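You operate a simulated robot arm through the tools that you are given. There is no shell and no other tool.

You are at the controls of a simulated robot arm. One attempt, no reset.

Task
Zero the balance for the teal carton.
Fine: carton flat on the steel plate, inside its rim; beam free, turn the dial till the display shows LEVEL; lock the beam last. Where these are worked on the way, their far stop is far enough and under half their travel is too little: beam lock.

The check looks at the end state, three seconds after you hand in, the way a careful person would. Anything else that was tipped, shoved, dropped, spilled or broken makes it a failure.

Robot
A 6-joint arm with a two-finger parallel gripper, fixed in place. Base frame: the origin is on the floor under the middle of its stand, x ahead of it, y to its left, z up; the work surface is at about z = 920. Lengths are in mm, angles in degrees, forces in N, time in s.
With the tool pointing down near the work surface it reaches from about 240 to 660 mm from the base axis. Its first joint turns from -66.0 to 66.0 degrees. Payload 2.9 kg.
Tool frame: the origin (TCP) lies between the finger pads and is the grasp point; the fingertips stand 30 mm ahead of it; z points along the fingers, y is the line along which they close. The gripper opens to 110 mm. The fingers are 20 mm wide and 10 mm thick; the gripper's body (48 by 112 mm) begins 55 mm behind the TCP.
Orientation is that of the tool frame in the base frame, as a unit quaternion [x, y, z, w]. With the fingers straight down and closing along the base's y, the tool's x points along the base's -x, its y along +y and its z along -z.

Tools
- The arm moves only by the tool drive_tool. Its argument "commands" is a list of rows, each an object of numbers (a shift or turn left out is 0, a gripper value left out holds the last): "jaw": the finger opening in mm, from 0 to 110; "tx", "ty", "tz": the shift along the tool's x, y, z in mm; "ax", "ay", "az": the turn, a rotation vector about the tool's x, y, z in degrees. In form: [{"jaw": .., "tx": .., "ty": .., "tz": .., "ax": .., "ay": .., "az": ..}, ...]. A call has 1 to 20 rows; each row shifts and turns the commanded pose from where the row before left it, along the tool's axes as they then stand. Each row takes 0.2 s and may step no farther than 50 mm and 8.6 degrees from the row before; otherwise, or with a gripper value out of range, the whole call is refused. A pose out of reach is approached as far as the arm can. The call stops where the force on the tool passes 40 N (or 10 N more than at its start, if that is more) or the arm is blocked; 0.2 s more then pass. The fingers move at their own pace (about 108 mm/s each) and stop on an object; they squeeze with about 27 N. The grip force told is the motor's: it shows also when the fingers shut on nothing. Time passes only in rows, and 0.2 s behind the last, so rows that do not move let the fingers close. The reply holds the time, the measured pose of the TCP, the force on the tool along the base axes, the opening and the grip force, in the units named above and with some noise, with the torque about the TCP (base axes, N m) and any sound that the robot's microphone picked up, and new pictures: "show" is both (left out), scene, wrist or none.
- Cameras (640 x 400 px; columns grow to the right, rows downward): "scene" is fixed at [70.3, 421.1, 1412.1]; the picture's right is [-0.84, -0.54, 0.00], its down [-0.16, 0.26, -0.95] and it looks along [0.51, -0.80, -0.31] (base axes); focal length 296 px, centre (320, 200). "wrist" rides on the gripper at [72, 17, -103] in the tool frame; the picture's right is [-0.23, 0.97, 0.00], its down [-0.76, -0.18, -0.62] and it looks along [-0.61, -0.14, 0.78] (tool axes); focal length 222 px, centre (320, 200). There is no depth. A picture from a camera that has moved, and an enlarged one, comes with that camera's place and axes in the base frame and with its lens.
- zoom(camera, box): a new picture of the part [left, top, right, bottom] of that camera's present view, enlarged. No time passes.
- finish_job(): hands the job in; it is judged then, once.

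Places have to be worked out from the pictures, the camera data and where the tool is seen. Open the gripper and draw the arm clear of the work before you hand the job in, unless the task says otherwise.

The tools are called after ">>>" by a JSON object that holds its "method" and its "body". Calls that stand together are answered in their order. drive_tool: Moves the arm, as the interface text tells. Its arguments: {"type":"object","properties":{"commands":{"type":"array","items":{"type":"object","properties":{"jaw":{"type":"number"},"tx":{"type":"number"},"ty":{"type":"number"},"tz":{"type":"number"},"ax":{"type":"number"},"ay":{"type":"number"},"az":{"type":"number"}}}},"show":{"type":"string","enum":["both","scene","wrist","none"]}},"required":["commands"]} The other tools are called the same way: zoom (camera, box) takes an enlarged picture of a part of a camera's view; finish_job () hands the job in.

At the start:

```text
t: 0.0
ee_pos: [306.5, -82.8, 1325.1]
orientation: [0.001, 1.0, 0.0, 0.0]
contact_force: [-0.7, 0.6, 0.1]
moment: [0.01, 0.02, -0.03]
width: 109.8
finger_force: 0.0
```

scene: 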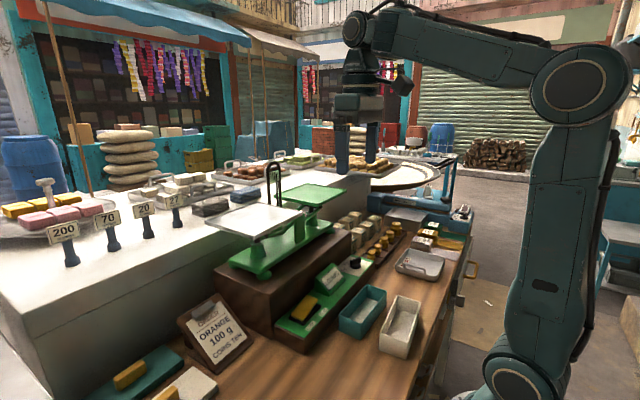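
wrist: 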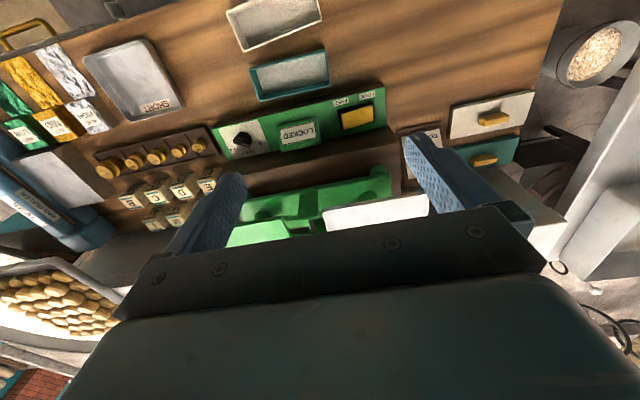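

The pictures show a green balance with a white/steel plate and green plate, a console with a dial, a LOCKED display and a yellow lock slider, plus two trays. I'll zoom in to identify everything first.

>>> {"method": "zoom", "body": {"camera": "scene", "box": [220, 160, 480, 340]}}

>>> {"method": "zoom", "body": {"camera": "wrist", "box": [200, 0, 560, 240]}}

>>> {"method": "zoom", "body": {"camera": "scene", "box": [80, 260, 340, 400]}}

>>> {"method": "zoom", "body": {"camera": "wrist", "box": [0, 20, 240, 240]}}

```text
2.22 times, centred on (350, 250) of scene
camera zoom: at [70.3, 421.1, 1412.1], right [-0.84, -0.54, 0.0], down [-0.16, 0.26, -0.95], along [0.51, -0.8, -0.31], focal length 658 px, centre (253, 89)
```

zoom: 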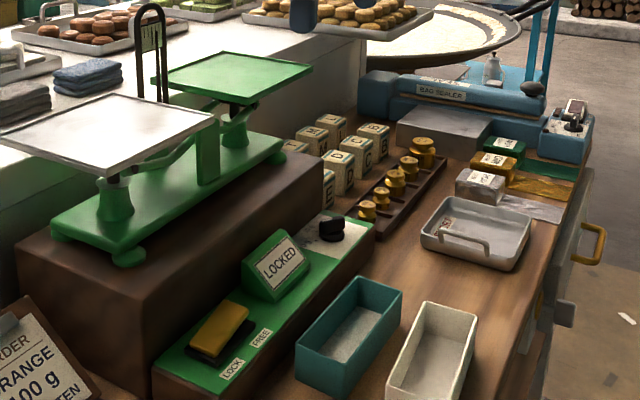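

```text
1.67 times, centred on (380, 120) of wrist
camera zoom: at [232.8, -67.4, 1428.8], right [0.23, 0.97, 0.0], down [0.76, -0.18, 0.62], along [0.61, -0.14, -0.78], focal length 370 px, centre (220, 333)
```

zoom: 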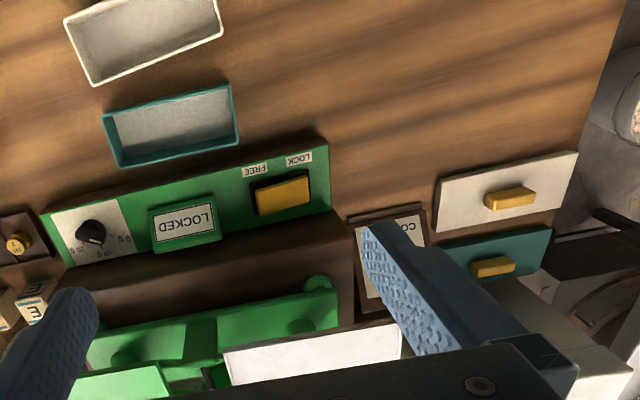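

```text
2.46 times, centred on (210, 330) of scene
camera zoom: at [70.3, 421.1, 1412.1], right [-0.84, -0.54, 0.0], down [-0.16, 0.26, -0.95], along [0.51, -0.8, -0.31], focal length 729 px, centre (591, -120)
```

zoom: 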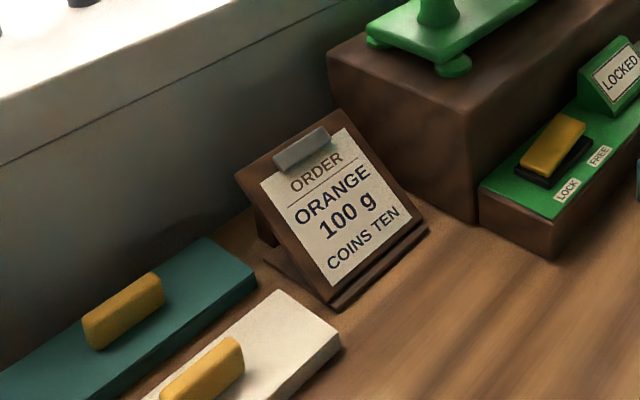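

```text
1.82 times, centred on (120, 130) of wrist
camera zoom: at [232.8, -67.4, 1428.8], right [0.23, 0.97, 0.0], down [0.76, -0.18, 0.62], along [0.61, -0.14, -0.78], focal length 404 px, centre (684, 327)
```

zoom: 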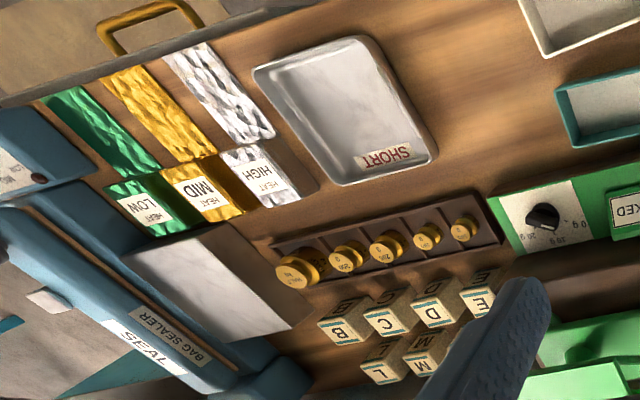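

The teal open box near (300,-135) is the carton; the steel plate seems to be at z≈1160 centred near (543,-40). I'll zoom in closer on the console, carton and plate for precise locations.

>>> {"method": "zoom", "body": {"camera": "scene", "box": [270, 240, 400, 330]}}

>>> {"method": "zoom", "body": {"camera": "scene", "box": [190, 150, 350, 290]}}

>>> {"method": "zoom", "body": {"camera": "wrist", "box": [210, 40, 400, 160]}}

>>> {"method": "zoom", "body": {"camera": "scene", "box": [320, 270, 440, 370]}}

```text
4.44 times, centred on (335, 285) of scene
camera zoom: at [70.3, 421.1, 1412.1], right [-0.84, -0.54, 0.0], down [-0.16, 0.26, -0.95], along [0.51, -0.8, -0.31], focal length 1316 px, centre (253, -178)
```

zoom: 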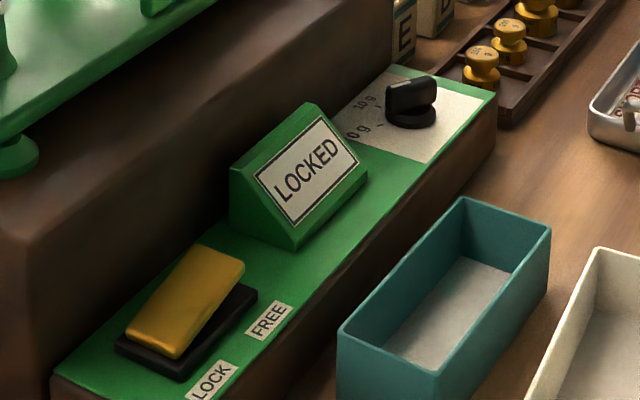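

```text
2.86 times, centred on (270, 220) of scene
camera zoom: at [70.3, 421.1, 1412.1], right [-0.84, -0.54, 0.0], down [-0.16, 0.26, -0.95], along [0.51, -0.8, -0.31], focal length 846 px, centre (463, 143)
```

zoom: 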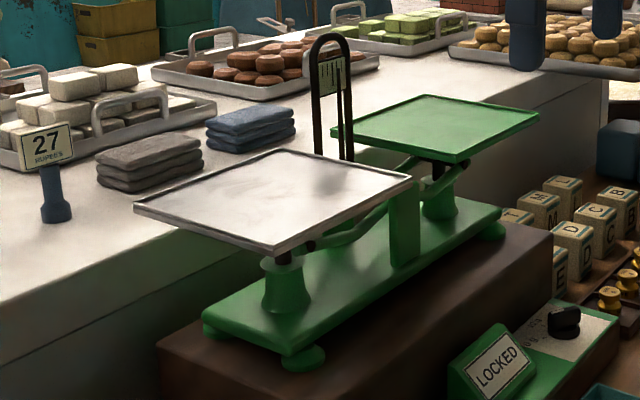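

```text
3.33 times, centred on (305, 100) of wrist
camera zoom: at [232.8, -67.4, 1428.8], right [0.23, 0.97, 0.0], down [0.76, -0.18, 0.62], along [0.61, -0.14, -0.78], focal length 740 px, centre (370, 533)
```

zoom: 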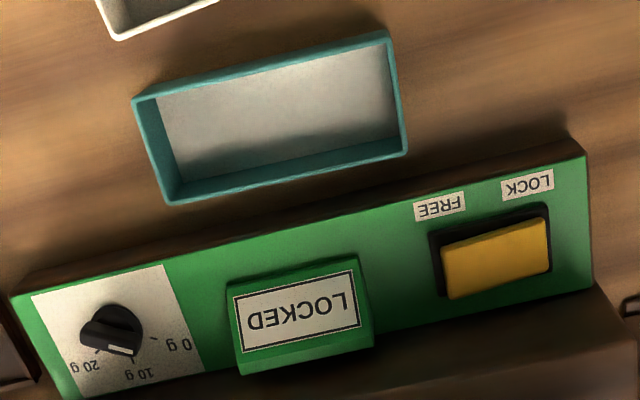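

```text
4.00 times, centred on (380, 320) of scene
camera zoom: at [70.3, 421.1, 1412.1], right [-0.84, -0.54, 0.0], down [-0.16, 0.26, -0.95], along [0.51, -0.8, -0.31], focal length 1184 px, centre (80, -280)
```

zoom: 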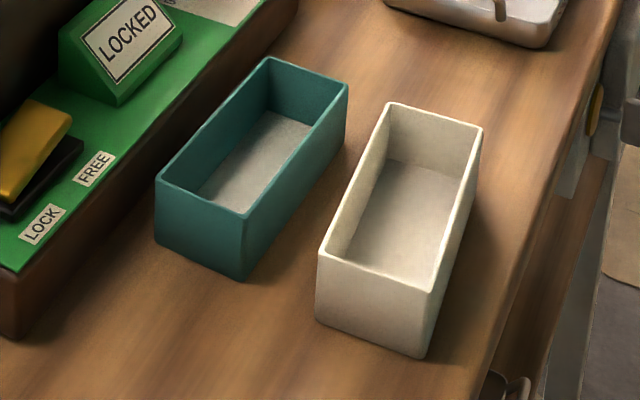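

The lock is a yellow rocker (LOCK end at high y is down now, FREE end at low y). I'll move the tool above the teal carton and turn it 90° so the fingers close along base x, to see the carton closely.

>>> {"method": "drive_tool", "body": {"commands": [{"tx": 1, "ty": -10, "tz": 35}, {"tx": 1, "ty": -10, "tz": 35}, {"tx": 1, "ty": -10, "tz": 35}, {"tx": 1, "ty": -10, "tz": 35}, {"tx": 1, "ty": -12, "tz": 30}, {"az": 8.5}, {"az": 8.5}, {"az": 8.5}, {"az": 8.5}, {"az": 8.5}, {"az": 8.5}, {"az": 8.5}, {"az": 8.5}, {"az": 8.5}, {"az": 8.5}, {"az": 5}, {}], "show": "both"}}

```text
t: 3.6
ee_pos: [301.9, -136.1, 1155.1]
orientation: [0.707, 0.707, 0.001, -0.001]
contact_force: [-0.4, 0.6, 0.8]
moment: [-0.02, 0.01, 0.0]
width: 110.0
finger_force: 0.0
camera wrist: at [317.5, -64.0, 1259.1], right [0.97, -0.23, 0.0], down [-0.18, -0.76, 0.62], along [-0.14, -0.61, -0.78], focal length 222 px, centre (320, 200)
```

scene: 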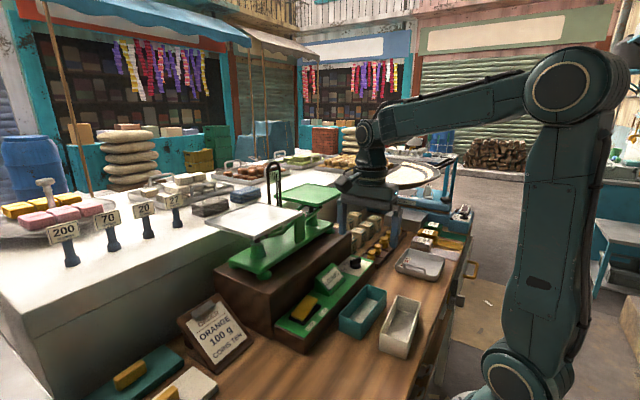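
wrist: 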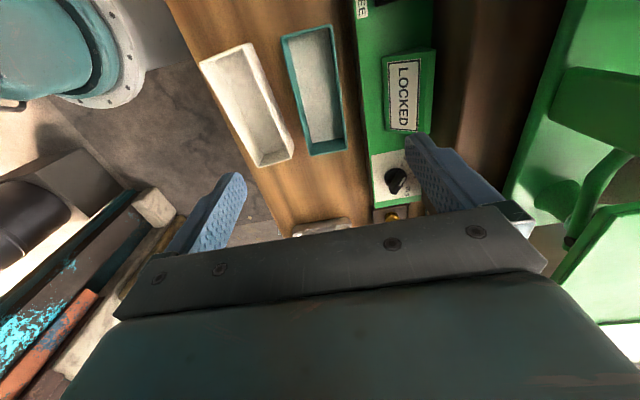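

The carton lies almost directly under the TCP. I'll zoom in the wrist view to measure its corners and its height by triangulating against the scene view.

>>> {"method": "zoom", "body": {"camera": "wrist", "box": [190, 10, 440, 230]}}

>>> {"method": "zoom", "body": {"camera": "scene", "box": [325, 270, 435, 360]}}

>>> {"method": "zoom", "body": {"camera": "wrist", "box": [270, 10, 370, 170]}}

```text
1.82 times, centred on (315, 120) of wrist
camera zoom: at [317.5, -64.0, 1259.1], right [0.97, -0.23, 0.0], down [-0.18, -0.76, 0.62], along [-0.14, -0.61, -0.78], focal length 404 px, centre (329, 346)
```

zoom: 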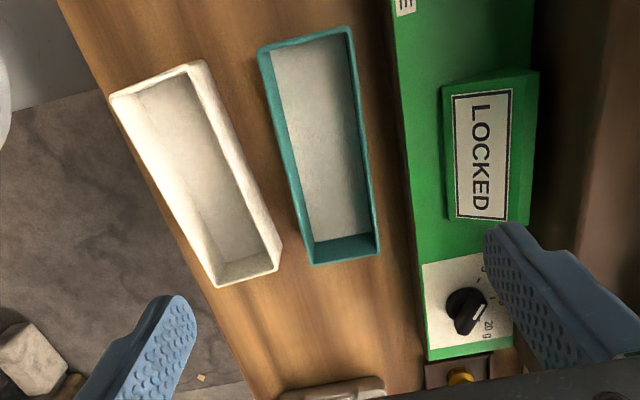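

```text
4.44 times, centred on (380, 315) of scene
camera zoom: at [70.3, 421.1, 1412.1], right [-0.84, -0.54, 0.0], down [-0.16, 0.26, -0.95], along [0.51, -0.8, -0.31], focal length 1316 px, centre (53, -311)
```

zoom: 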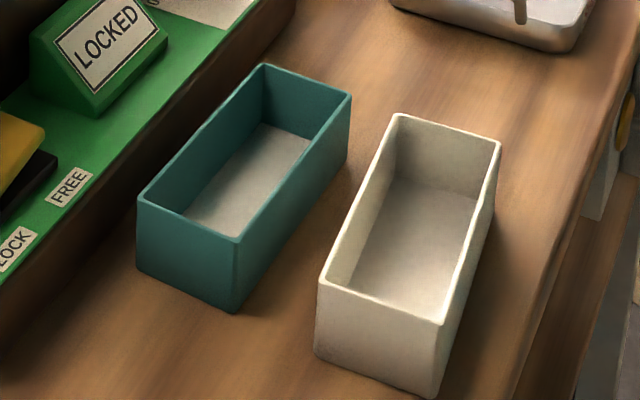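

```text
2.50 times, centred on (320, 90) of wrist
camera zoom: at [317.5, -64.0, 1259.1], right [0.97, -0.23, 0.0], down [-0.18, -0.76, 0.62], along [-0.14, -0.61, -0.78], focal length 555 px, centre (320, 475)
```

zoom: 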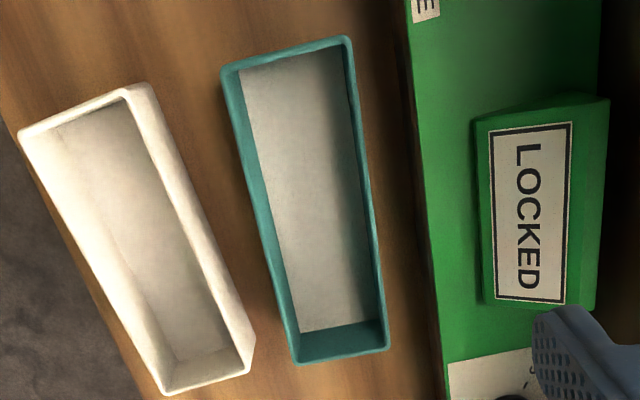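

The carton measures about 54×141×44 mm, centred at about (299,-139), yawed about 1.4° clockwise. Gaps are narrow (console edge at x≈354, white carton at x≈246), so I set the jaw at 72 mm and descend part way to check.

>>> {"method": "drive_tool", "body": {"commands": [{"jaw": 72, "tx": -3, "ty": -3, "tz": 30, "az": 1.4}, {"tz": 40}, {"tz": 40}, {"tz": 25}, {"tz": 10}, {}], "show": "both"}}

```text
t: 5.0
ee_pos: [298.7, -137.8, 1008.9]
orientation: [0.716, 0.698, 0.0, 0.0]
contact_force: [0.8, -0.3, 0.4]
moment: [0.03, -0.02, -0.02]
width: 72.1
finger_force: 0.1
camera wrist: at [316.5, -65.6, 1112.6], right [0.97, -0.25, 0.0], down [-0.2, -0.76, 0.62], along [-0.16, -0.6, -0.78], focal length 222 px, centre (320, 200)
```

scene: 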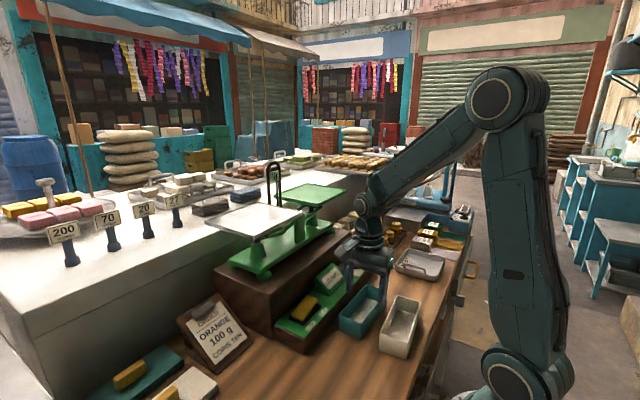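
wrist: 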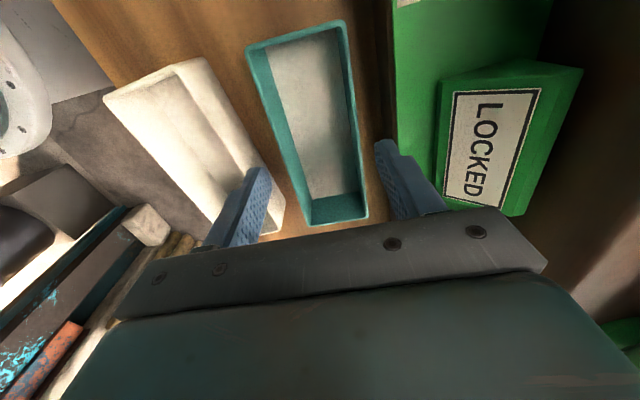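

The fingers straddle the carton; I'll zoom to check clearance to the white carton and console before descending.

>>> {"method": "zoom", "body": {"camera": "wrist", "box": [180, 10, 460, 250]}}

>>> {"method": "zoom", "body": {"camera": "scene", "box": [310, 210, 450, 360]}}

```text
1.67 times, centred on (320, 130) of wrist
camera zoom: at [316.5, -65.6, 1112.6], right [0.97, -0.25, 0.0], down [-0.2, -0.76, 0.62], along [-0.16, -0.6, -0.78], focal length 370 px, centre (320, 317)
```

zoom: 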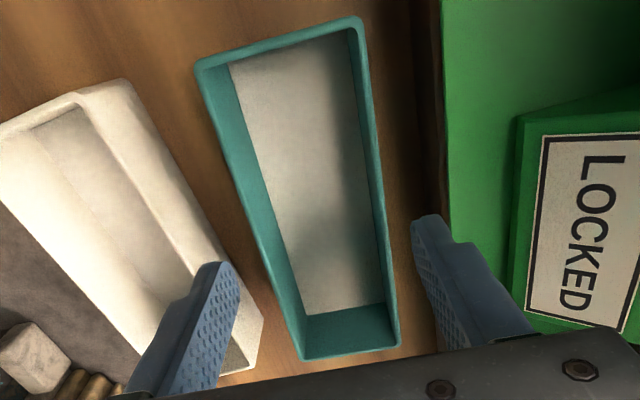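

```text
2.67 times, centred on (380, 285) of scene
camera zoom: at [70.3, 421.1, 1412.1], right [-0.84, -0.54, 0.0], down [-0.16, 0.26, -0.95], along [0.51, -0.8, -0.31], focal length 790 px, centre (160, -27)
```

zoom: 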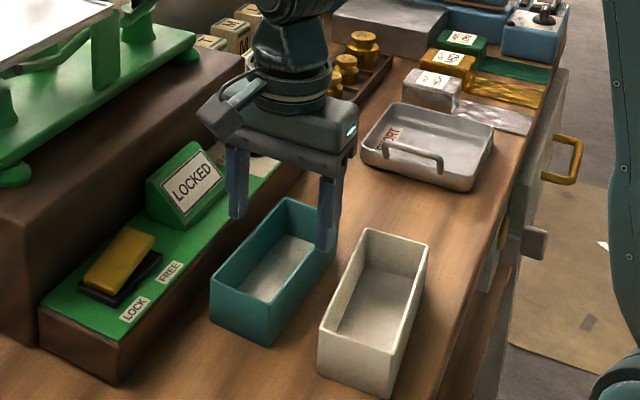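

Clearances look good (about 9 mm each side of the carton, ~9 mm to the console). I'll descend to z≈957 and close the gripper.

>>> {"method": "drive_tool", "body": {"commands": [{"tz": 20}, {"tz": 20}, {"tz": 12}, {}, {"jaw": 45}, {"jaw": 45}, {"jaw": 45}, {"jaw": 45}], "show": "both"}}

```text
t: 6.8
ee_pos: [298.4, -137.7, 957.3]
orientation: [0.715, 0.699, 0.0, 0.001]
contact_force: [1.0, -0.3, 0.4]
moment: [-0.04, 0.0, -0.01]
width: 56.7
finger_force: 27.1
camera wrist: at [315.3, -66.9, 1061.1], right [0.97, -0.25, 0.0], down [-0.2, -0.76, 0.62], along [-0.16, -0.6, -0.78], focal length 222 px, centre (320, 200)
```

scene: 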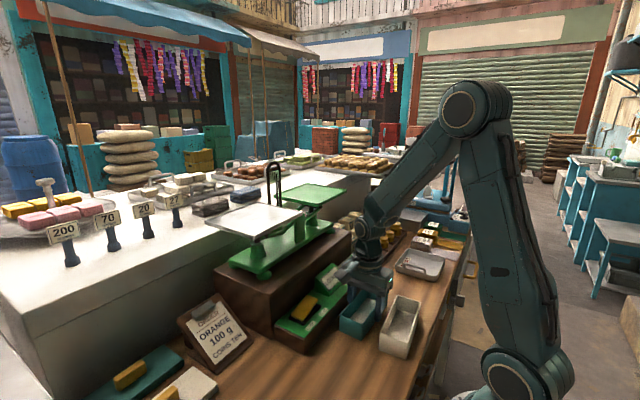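
wrist: 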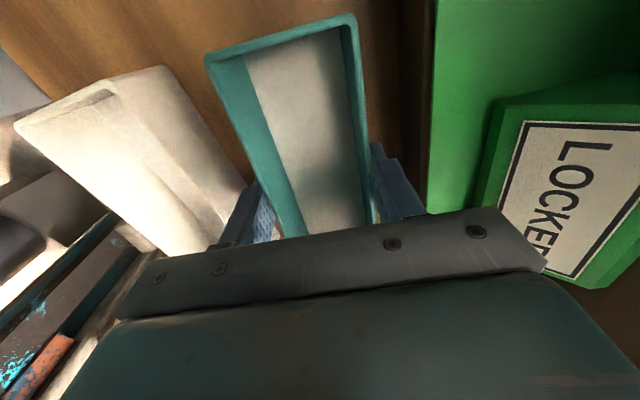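

Gripped (width 56.7 mm, 27 N). I'll lift straight up and square the yaw, then look toward the plate.

>>> {"method": "drive_tool", "body": {"commands": [{"tz": -10}, {"tz": -30}, {"tz": -45}, {"tz": -45}, {"tz": -45}, {"tz": -45}, {"tz": -45}, {"tz": -45}, {"tz": -30}, {"az": -1.4}, {"tx": 30}, {"tx": 40}, {"tx": 28}, {}], "show": "both"}}

```text
t: 9.8
ee_pos: [296.7, -39.9, 1297.2]
orientation: [0.707, 0.707, 0.0, 0.001]
contact_force: [1.1, 0.6, -0.7]
moment: [-0.01, 0.0, 0.02]
width: 56.8
finger_force: 27.3
camera wrist: at [313.4, 32.3, 1400.7], right [0.97, -0.23, 0.0], down [-0.18, -0.76, 0.62], along [-0.14, -0.61, -0.78], focal length 222 px, centre (320, 200)
```

scene: 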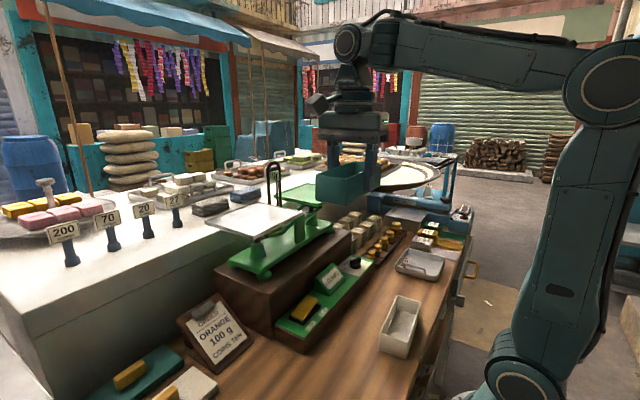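
wrist: 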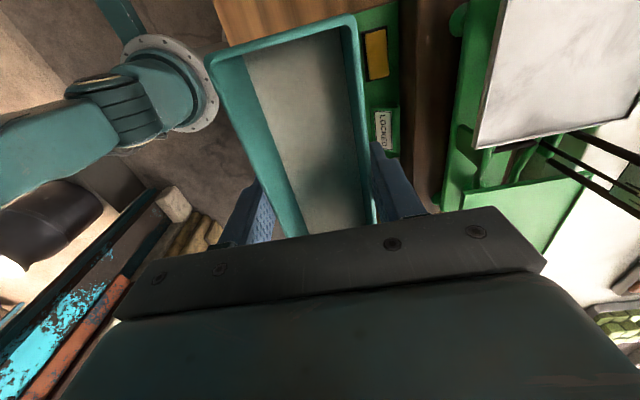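

The carton is held steadily and the wrist camera now sees the plate; I'll zoom both views to measure the plate edges precisely.

>>> {"method": "zoom", "body": {"camera": "wrist", "box": [420, 0, 640, 220]}}

>>> {"method": "zoom", "body": {"camera": "scene", "box": [200, 150, 350, 250]}}

```text
1.82 times, centred on (530, 110) of wrist
camera zoom: at [313.4, 32.3, 1400.7], right [0.97, -0.23, 0.0], down [-0.18, -0.76, 0.62], along [-0.14, -0.61, -0.78], focal length 404 px, centre (-62, 364)
```

zoom: 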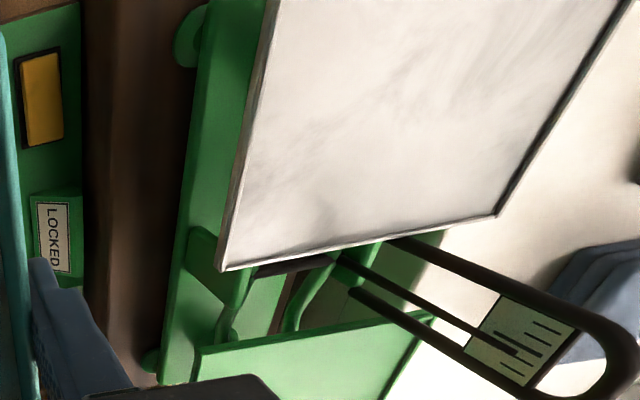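

```text
4.00 times, centred on (275, 200) of scene
camera zoom: at [70.3, 421.1, 1412.1], right [-0.84, -0.54, 0.0], down [-0.16, 0.26, -0.95], along [0.51, -0.8, -0.31], focal length 1184 px, centre (500, 200)
```

zoom: 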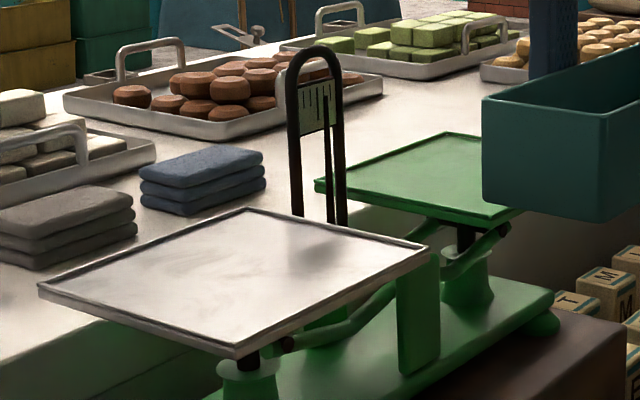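

The plate spans about x 466–616, y −121…45 (rim top z≈1160), centred near (541,−38), with edges aligned to the base axes. I'll bring the carton over at safe height, a little to +y to keep well clear of the pointer arch.

>>> {"method": "drive_tool", "body": {"commands": [{"tx": 8, "ty": 20}, {"ty": 40}, {"ty": 45}, {"ty": 45}, {"ty": 45}, {"ty": 30}, {"ty": 19}, {}, {}], "show": "both"}}

```text
t: 11.8
ee_pos: [524.9, -30.8, 1284.4]
orientation: [0.707, 0.707, 0.001, 0.001]
contact_force: [0.0, -0.5, 0.1]
moment: [0.03, 0.01, -0.01]
width: 57.1
finger_force: 27.0
out of reach, approached as far as the arm can: row 6, 7
camera wrist: at [540.5, 41.0, 1388.7], right [0.97, -0.23, 0.0], down [-0.18, -0.76, 0.62], along [-0.14, -0.61, -0.78], focal length 222 px, centre (320, 200)
```

scene: 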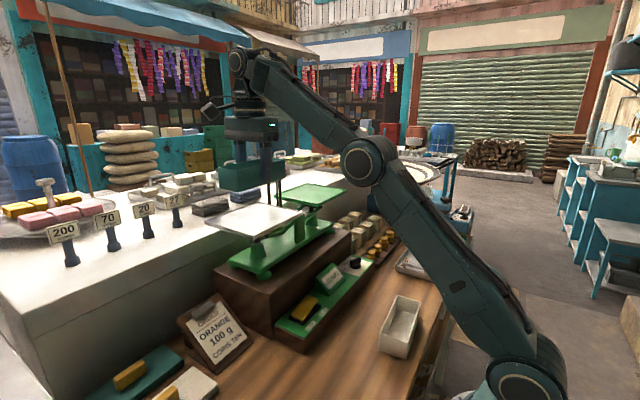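
wrist: 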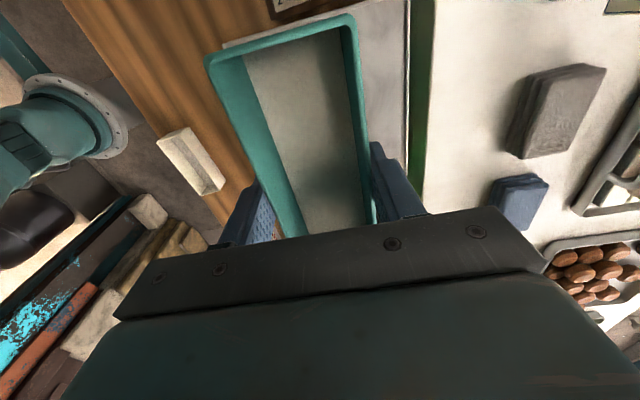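

The arm hit its reach limit at this height (x=525, z=1284); lower down it reaches farther. I'll lower by 40 mm and check the pose.

>>> {"method": "drive_tool", "body": {"commands": [{"tz": 20}, {"tz": 20}, {}, {}], "show": "both"}}

```text
t: 12.8
ee_pos: [525.1, -30.6, 1246.6]
orientation: [0.707, 0.707, 0.001, 0.001]
contact_force: [-0.2, -0.5, -0.7]
moment: [0.0, -0.02, 0.02]
width: 56.8
finger_force: 27.0
camera wrist: at [539.9, 41.2, 1349.4], right [0.97, -0.23, 0.0], down [-0.18, -0.76, 0.62], along [-0.14, -0.61, -0.78], focal length 222 px, centre (320, 200)
```

scene: 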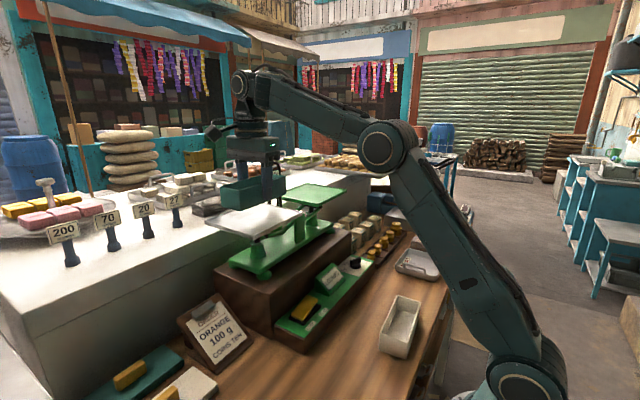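
wrist: 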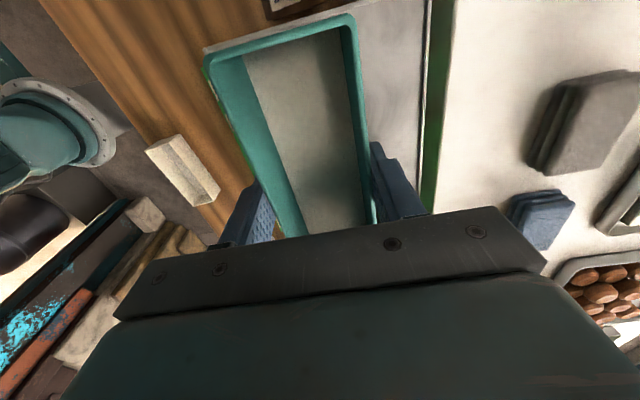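

The commanded pose was clamped to the reachable one. Now I shift +16 mm in x and −6.5 mm in y at z≈1246 and zoom to verify the carton over the plate.

>>> {"method": "drive_tool", "body": {"commands": [{"tx": -3, "ty": 8}, {"tx": -3.5, "ty": 8}, {}, {}], "show": "both"}}

>>> {"method": "zoom", "body": {"camera": "scene", "box": [190, 140, 350, 250]}}

>>> {"method": "zoom", "body": {"camera": "wrist", "box": [190, 0, 450, 240]}}

```text
t: 13.8
ee_pos: [541.0, -37.2, 1244.4]
orientation: [0.708, 0.706, 0.0, 0.0]
contact_force: [0.4, -0.5, 0.1]
moment: [-0.02, 0.0, 0.0]
width: 56.8
finger_force: 26.9
camera wrist: at [556.1, 35.2, 1349.3], right [0.97, -0.23, 0.0], down [-0.18, -0.76, 0.62], along [-0.14, -0.61, -0.78], focal length 222 px, centre (320, 200)
```

scene: 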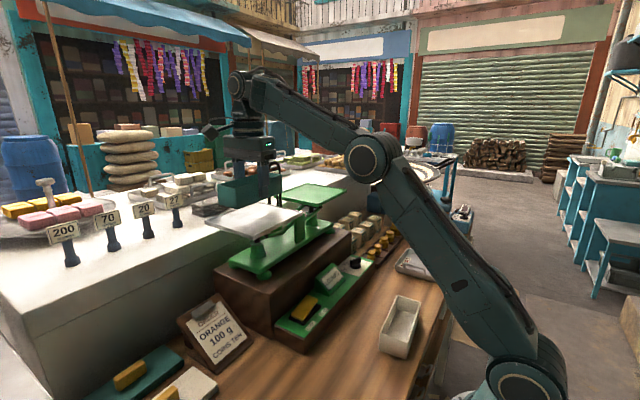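
wrist: 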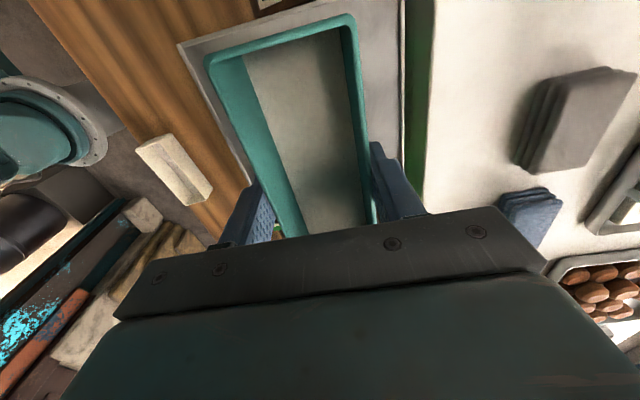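

```text
3.64 times, centred on (270, 195) of scene
camera zoom: at [70.3, 421.1, 1412.1], right [-0.84, -0.54, 0.0], down [-0.16, 0.26, -0.95], along [0.51, -0.8, -0.31], focal length 1077 px, centre (502, 218)
```

zoom: 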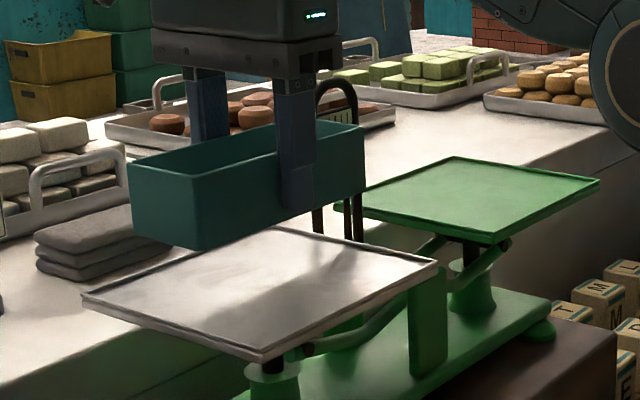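

```text
1.67 times, centred on (320, 120) of wrist
camera zoom: at [556.1, 35.2, 1349.3], right [0.97, -0.23, 0.0], down [-0.18, -0.76, 0.62], along [-0.14, -0.61, -0.78], focal length 370 px, centre (320, 333)
```

zoom: 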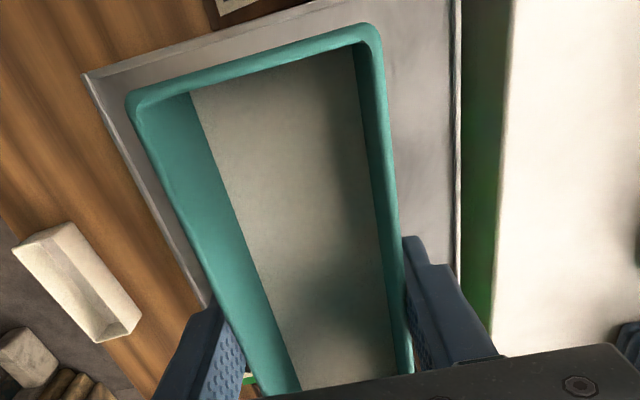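

Re-triangulating with the close view puts the plate at x 461–608, y −117…44, rim z≈1166, so its centre is about (535,−36.5). I'll shift −6 mm in x, +1 in y, and lower 28 mm, then look again.

>>> {"method": "drive_tool", "body": {"commands": [{"tx": 1, "ty": -6}, {"tz": 10}, {"tz": 10}, {"tz": 8}, {}, {}], "show": "both"}}

>>> {"method": "zoom", "body": {"camera": "scene", "box": [190, 140, 350, 250]}}

>>> {"method": "zoom", "body": {"camera": "wrist", "box": [190, 0, 450, 240]}}

```text
t: 15.2
ee_pos: [533.6, -37.5, 1217.9]
orientation: [0.707, 0.707, -0.001, 0.0]
contact_force: [0.7, -0.3, 0.3]
moment: [0.0, 0.03, 0.0]
width: 56.9
finger_force: 26.8
camera wrist: at [550.1, 34.9, 1322.1], right [0.97, -0.23, 0.0], down [-0.18, -0.76, 0.62], along [-0.14, -0.61, -0.78], focal length 222 px, centre (320, 200)
```

scene: 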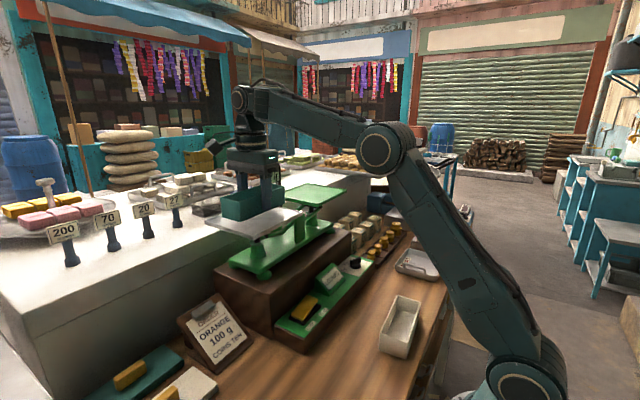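
wrist: 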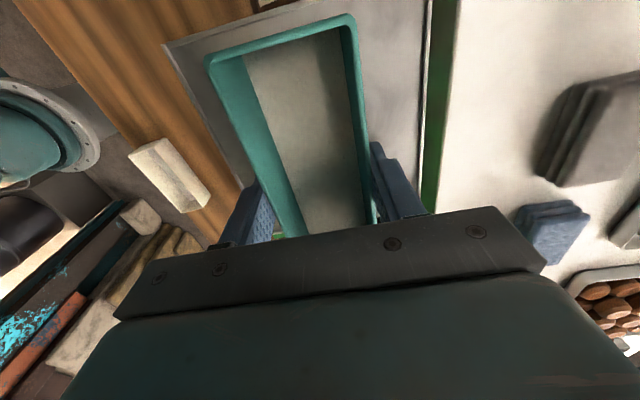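

```text
3.64 times, centred on (270, 195) of scene
camera zoom: at [70.3, 421.1, 1412.1], right [-0.84, -0.54, 0.0], down [-0.16, 0.26, -0.95], along [0.51, -0.8, -0.31], focal length 1077 px, centre (502, 218)
```

zoom: 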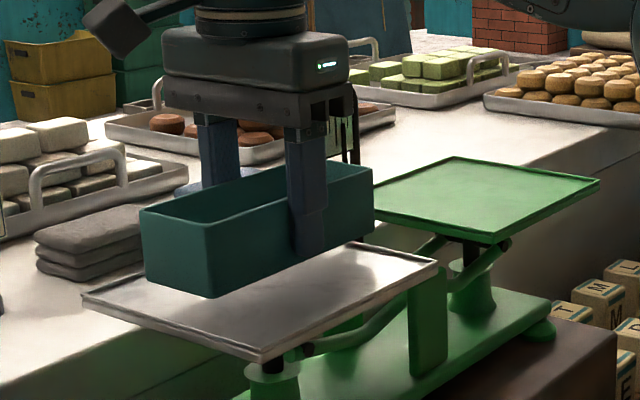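

```text
1.67 times, centred on (320, 120) of wrist
camera zoom: at [550.1, 34.9, 1322.1], right [0.97, -0.23, 0.0], down [-0.18, -0.76, 0.62], along [-0.14, -0.61, -0.78], focal length 370 px, centre (320, 333)
```

zoom: 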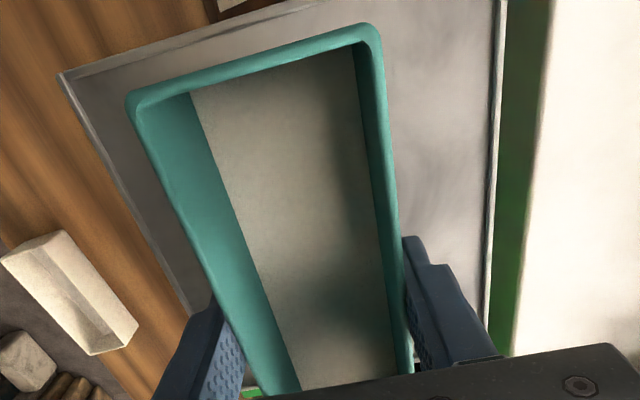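

The carton is centred in x (plate 460.5–609) and slightly low in y, so I nudge +1.5 mm in y and lower in small steps toward contact.

>>> {"method": "drive_tool", "body": {"commands": [{"tx": 1.5, "tz": 4}, {"tz": 4}, {"tz": 2}, {"tz": 1}, {"tz": 1}, {}], "show": "none"}}

>>> {"method": "zoom", "body": {"camera": "scene", "box": [200, 170, 320, 250]}}

```text
t: 16.6
ee_pos: [533.2, -35.0, 1205.9]
orientation: [0.706, 0.708, 0.0, 0.001]
contact_force: [0.2, 0.3, 0.6]
moment: [-0.02, -0.01, 0.02]
width: 56.8
finger_force: 26.9
```

```text
5.00 times, centred on (260, 210) of scene
camera zoom: at [70.3, 421.1, 1412.1], right [-0.84, -0.54, 0.0], down [-0.16, 0.26, -0.95], along [0.51, -0.8, -0.31], focal length 1481 px, centre (620, 150)
```

zoom: 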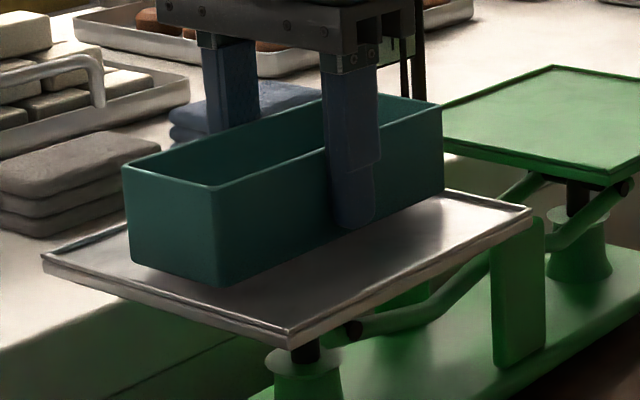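

No contact yet at z=1205.9 (carton bottom ≈1168.5). I continue in 1 mm steps.

>>> {"method": "drive_tool", "body": {"commands": [{"tz": 1}, {"tz": 1}, {"tz": 1}, {"tz": 1}, {}], "show": "none"}}

>>> {"method": "zoom", "body": {"camera": "scene", "box": [200, 170, 320, 250]}}

```text
t: 17.8
ee_pos: [533.7, -35.5, 1202.5]
orientation: [0.707, 0.707, -0.001, 0.0]
contact_force: [-0.6, -0.2, -0.1]
moment: [-0.03, 0.05, 0.02]
width: 57.2
finger_force: 27.5
```

```text
5.00 times, centred on (260, 210) of scene
camera zoom: at [70.3, 421.1, 1412.1], right [-0.84, -0.54, 0.0], down [-0.16, 0.26, -0.95], along [0.51, -0.8, -0.31], focal length 1481 px, centre (620, 150)
```

zoom: 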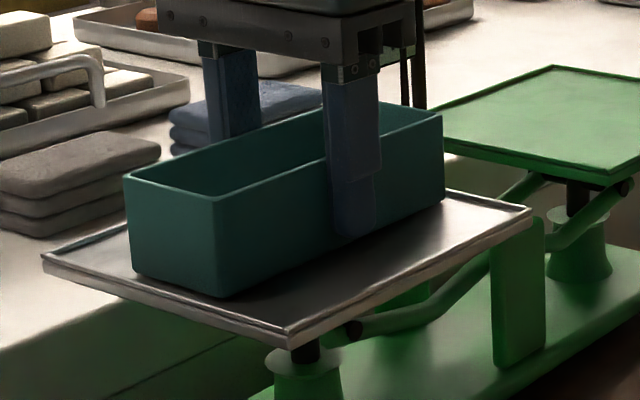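

Still free of contact and visibly close above the plate. I keep lowering in 1 mm steps, watching the force.

>>> {"method": "drive_tool", "body": {"commands": [{"tz": 1}, {"tz": 1}, {"tz": 1}, {}], "show": "none"}}

>>> {"method": "zoom", "body": {"camera": "scene", "box": [200, 170, 320, 250]}}

```text
t: 18.8
ee_pos: [533.6, -35.7, 1201.3]
orientation: [0.706, 0.708, 0.002, 0.002]
contact_force: [3.9, -1.3, 16.2]
moment: [-0.02, 0.17, -0.04]
width: 56.8
finger_force: 27.1
```

```text
5.00 times, centred on (260, 210) of scene
camera zoom: at [70.2, 421.1, 1412.1], right [-0.84, -0.54, 0.0], down [-0.16, 0.26, -0.95], along [0.51, -0.8, -0.31], focal length 1481 px, centre (620, 150)
```

zoom: 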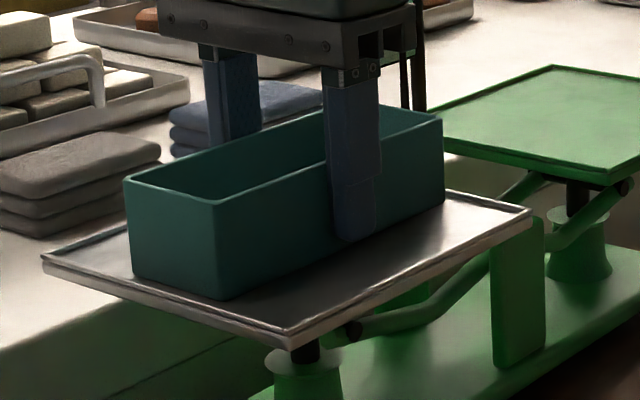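

Contact at 16 N: the carton rests on the plate. I'll ease off 1 mm, open the fingers, and look before withdrawing.

>>> {"method": "drive_tool", "body": {"commands": [{"tz": -1.2}, {}, {"jaw": 66}, {"jaw": 78}, {}, {}], "show": "both"}}

>>> {"method": "zoom", "body": {"camera": "wrist", "box": [150, 0, 470, 240]}}

```text
t: 20.2
ee_pos: [534.5, -34.3, 1201.4]
orientation: [0.707, 0.707, 0.0, 0.0]
contact_force: [0.8, -0.3, -0.4]
moment: [-0.01, -0.01, -0.02]
width: 78.1
finger_force: 0.1
camera wrist: at [549.3, 36.4, 1304.4], right [0.97, -0.23, 0.0], down [-0.18, -0.76, 0.62], along [-0.14, -0.61, -0.78], focal length 222 px, centre (320, 200)
```

scene: 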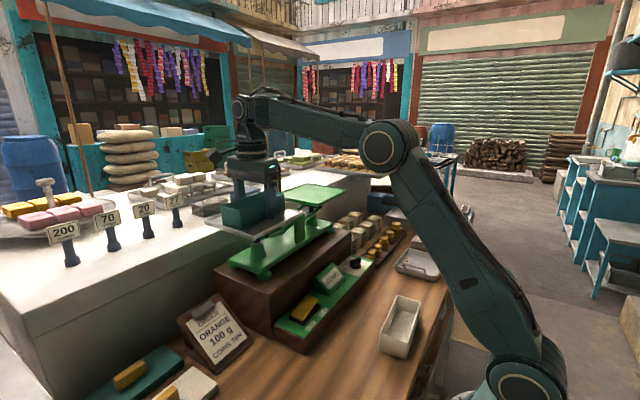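
wrist: 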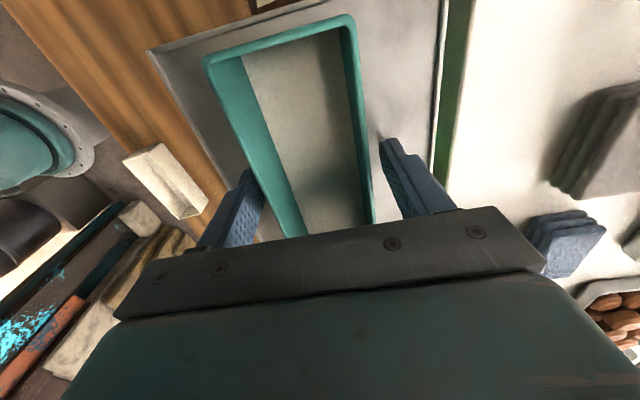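

```text
1.67 times, centred on (310, 120) of wrist
camera zoom: at [549.3, 36.4, 1304.4], right [0.97, -0.23, 0.0], down [-0.18, -0.76, 0.62], along [-0.14, -0.61, -0.78], focal length 370 px, centre (337, 333)
```

zoom: 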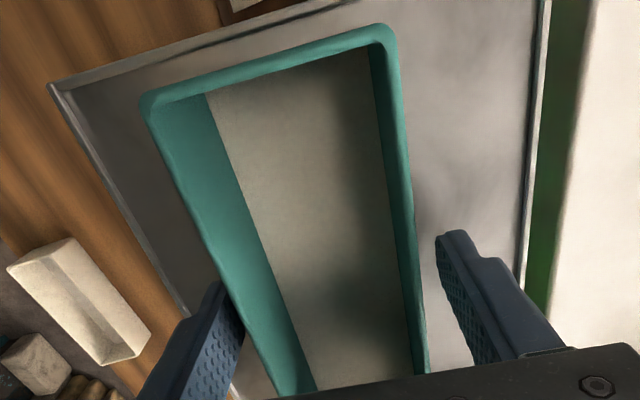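

Released cleanly (width 78, no force). I'll raise straight up 55 mm, then inspect the carton on the plate.

>>> {"method": "drive_tool", "body": {"commands": [{"tz": -10}, {"tz": -15}, {"tz": -15}, {"tz": -15}, {}, {}], "show": "both"}}

>>> {"method": "zoom", "body": {"camera": "scene", "box": [200, 160, 320, 250]}}

>>> {"method": "zoom", "body": {"camera": "wrist", "box": [150, 0, 470, 240]}}

```text
t: 21.6
ee_pos: [533.6, -36.0, 1255.0]
orientation: [0.707, 0.707, 0.0, 0.0]
contact_force: [-0.4, 0.5, 0.0]
moment: [0.03, 0.02, -0.01]
width: 78.0
finger_force: 0.1
camera wrist: at [549.1, 36.2, 1359.1], right [0.97, -0.23, 0.0], down [-0.18, -0.76, 0.62], along [-0.14, -0.61, -0.78], focal length 222 px, centre (320, 200)
```

scene: 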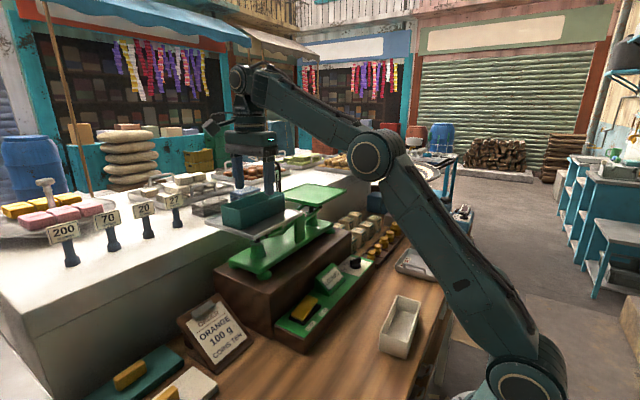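
wrist: 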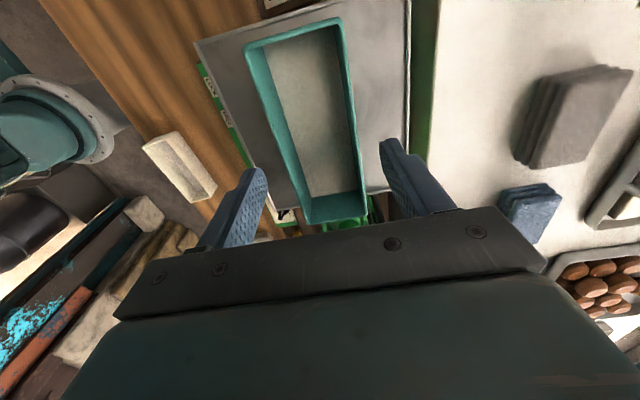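

```text
4.44 times, centred on (260, 205) of scene
camera zoom: at [70.3, 421.1, 1412.1], right [-0.84, -0.54, 0.0], down [-0.16, 0.26, -0.95], along [0.51, -0.8, -0.31], focal length 1316 px, centre (587, 178)
```

zoom: 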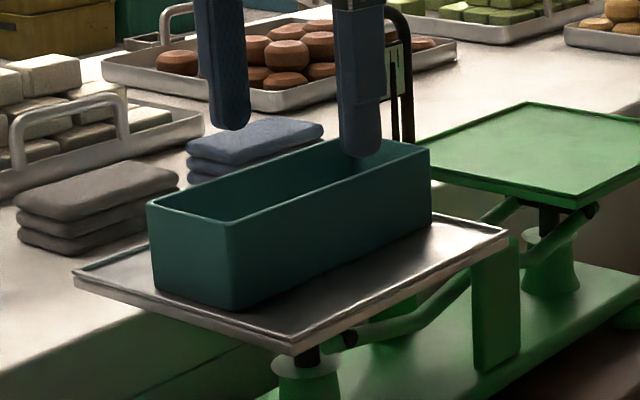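

```text
1.67 times, centred on (310, 120) of wrist
camera zoom: at [549.1, 36.2, 1359.1], right [0.97, -0.23, 0.0], down [-0.18, -0.76, 0.62], along [-0.14, -0.61, -0.78], focal length 370 px, centre (337, 333)
```

zoom: 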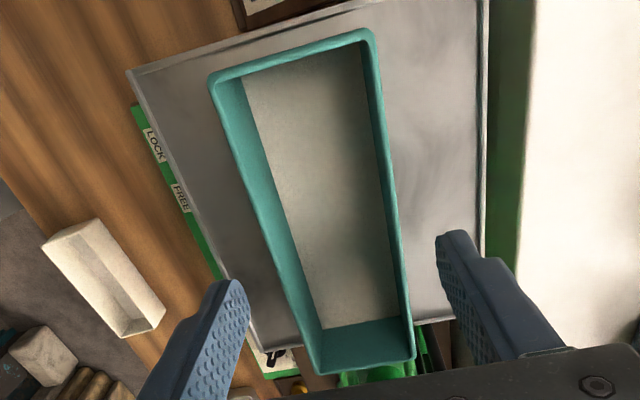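

The carton sits flat inside the plate rim (carton y −109…35, plate y −117…45). Next I raise a little, back off in −x to x≈390 and turn the tool back to yaw 0 so the slim side of the gripper faces the balance for the rocker work.

>>> {"method": "drive_tool", "body": {"commands": [{"tz": -12}, {"ty": -25}, {"ty": -40}, {"ty": -40}, {"ty": -38}, {"az": -8.5}, {"az": -8.5}, {"az": -8.5}, {"az": -8.5}, {"az": -8.5}, {"az": -8.5}, {"az": -8.5}, {"az": -8.5}, {"az": -8.5}, {"az": -8.5}, {"az": -5}, {"jaw": 0}, {}], "show": "both"}}

```text
t: 25.4
ee_pos: [392.2, -35.3, 1267.9]
orientation: [-0.001, 1.0, 0.0, 0.001]
contact_force: [0.9, 0.3, 0.0]
moment: [0.02, -0.01, 0.01]
width: 0.0
finger_force: 27.1
camera wrist: at [317.5, -19.2, 1371.4], right [0.23, 0.97, 0.0], down [0.76, -0.18, 0.62], along [0.61, -0.14, -0.78], focal length 222 px, centre (320, 200)
```

scene: 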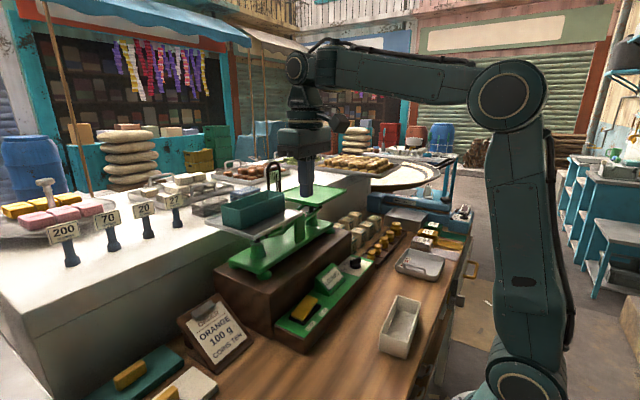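
wrist: 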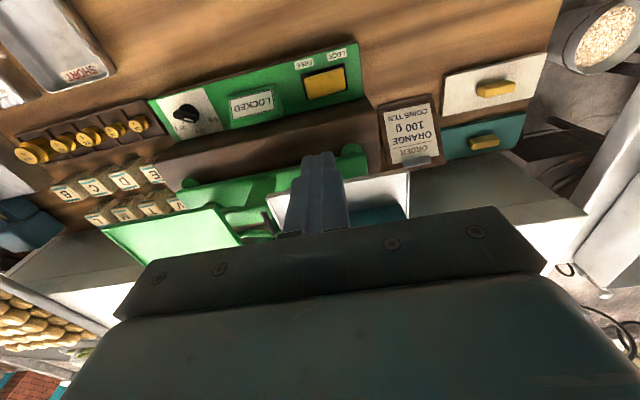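

Now I zoom in on the console from this pose to measure the rocker and the dial.

>>> {"method": "zoom", "body": {"camera": "wrist", "box": [270, 30, 390, 110]}}

>>> {"method": "zoom", "body": {"camera": "wrist", "box": [140, 60, 280, 150]}}

>>> {"method": "zoom", "body": {"camera": "scene", "box": [270, 240, 400, 330]}}

```text
5.00 times, centred on (330, 70) of wrist
camera zoom: at [317.5, -19.2, 1371.4], right [0.23, 0.97, 0.0], down [0.76, -0.18, 0.62], along [0.61, -0.14, -0.78], focal length 1111 px, centre (270, 850)
```

zoom: 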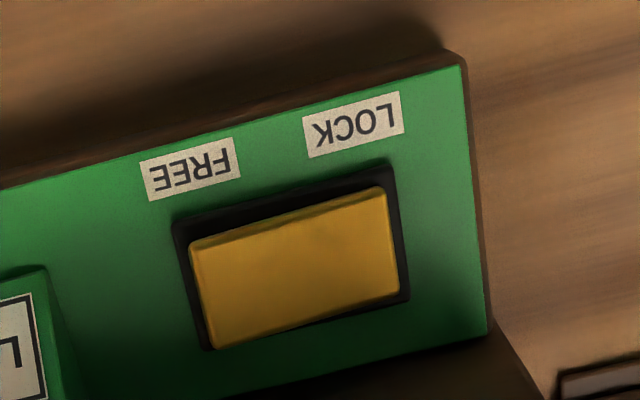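

```text
4.44 times, centred on (210, 105) of wrist
camera zoom: at [317.5, -19.2, 1371.4], right [0.23, 0.97, 0.0], down [0.76, -0.18, 0.62], along [0.61, -0.14, -0.78], focal length 987 px, centre (809, 622)
```

zoom: 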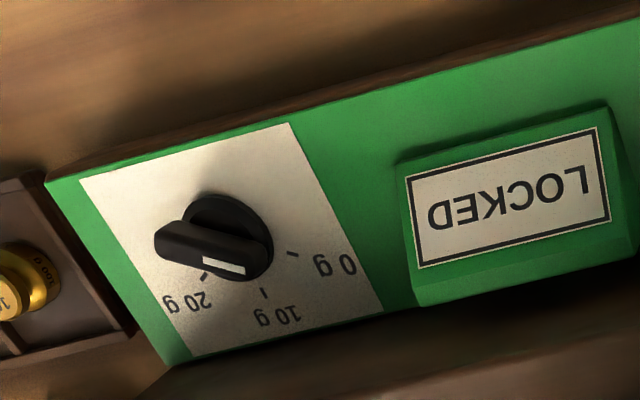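

```text
4.44 times, centred on (335, 285) of scene
camera zoom: at [70.3, 421.1, 1412.1], right [-0.84, -0.54, 0.0], down [-0.16, 0.26, -0.95], along [0.51, -0.8, -0.31], focal length 1316 px, centre (253, -178)
```

zoom: 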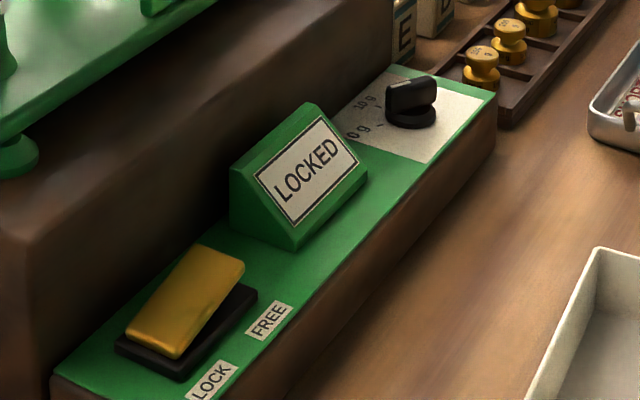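

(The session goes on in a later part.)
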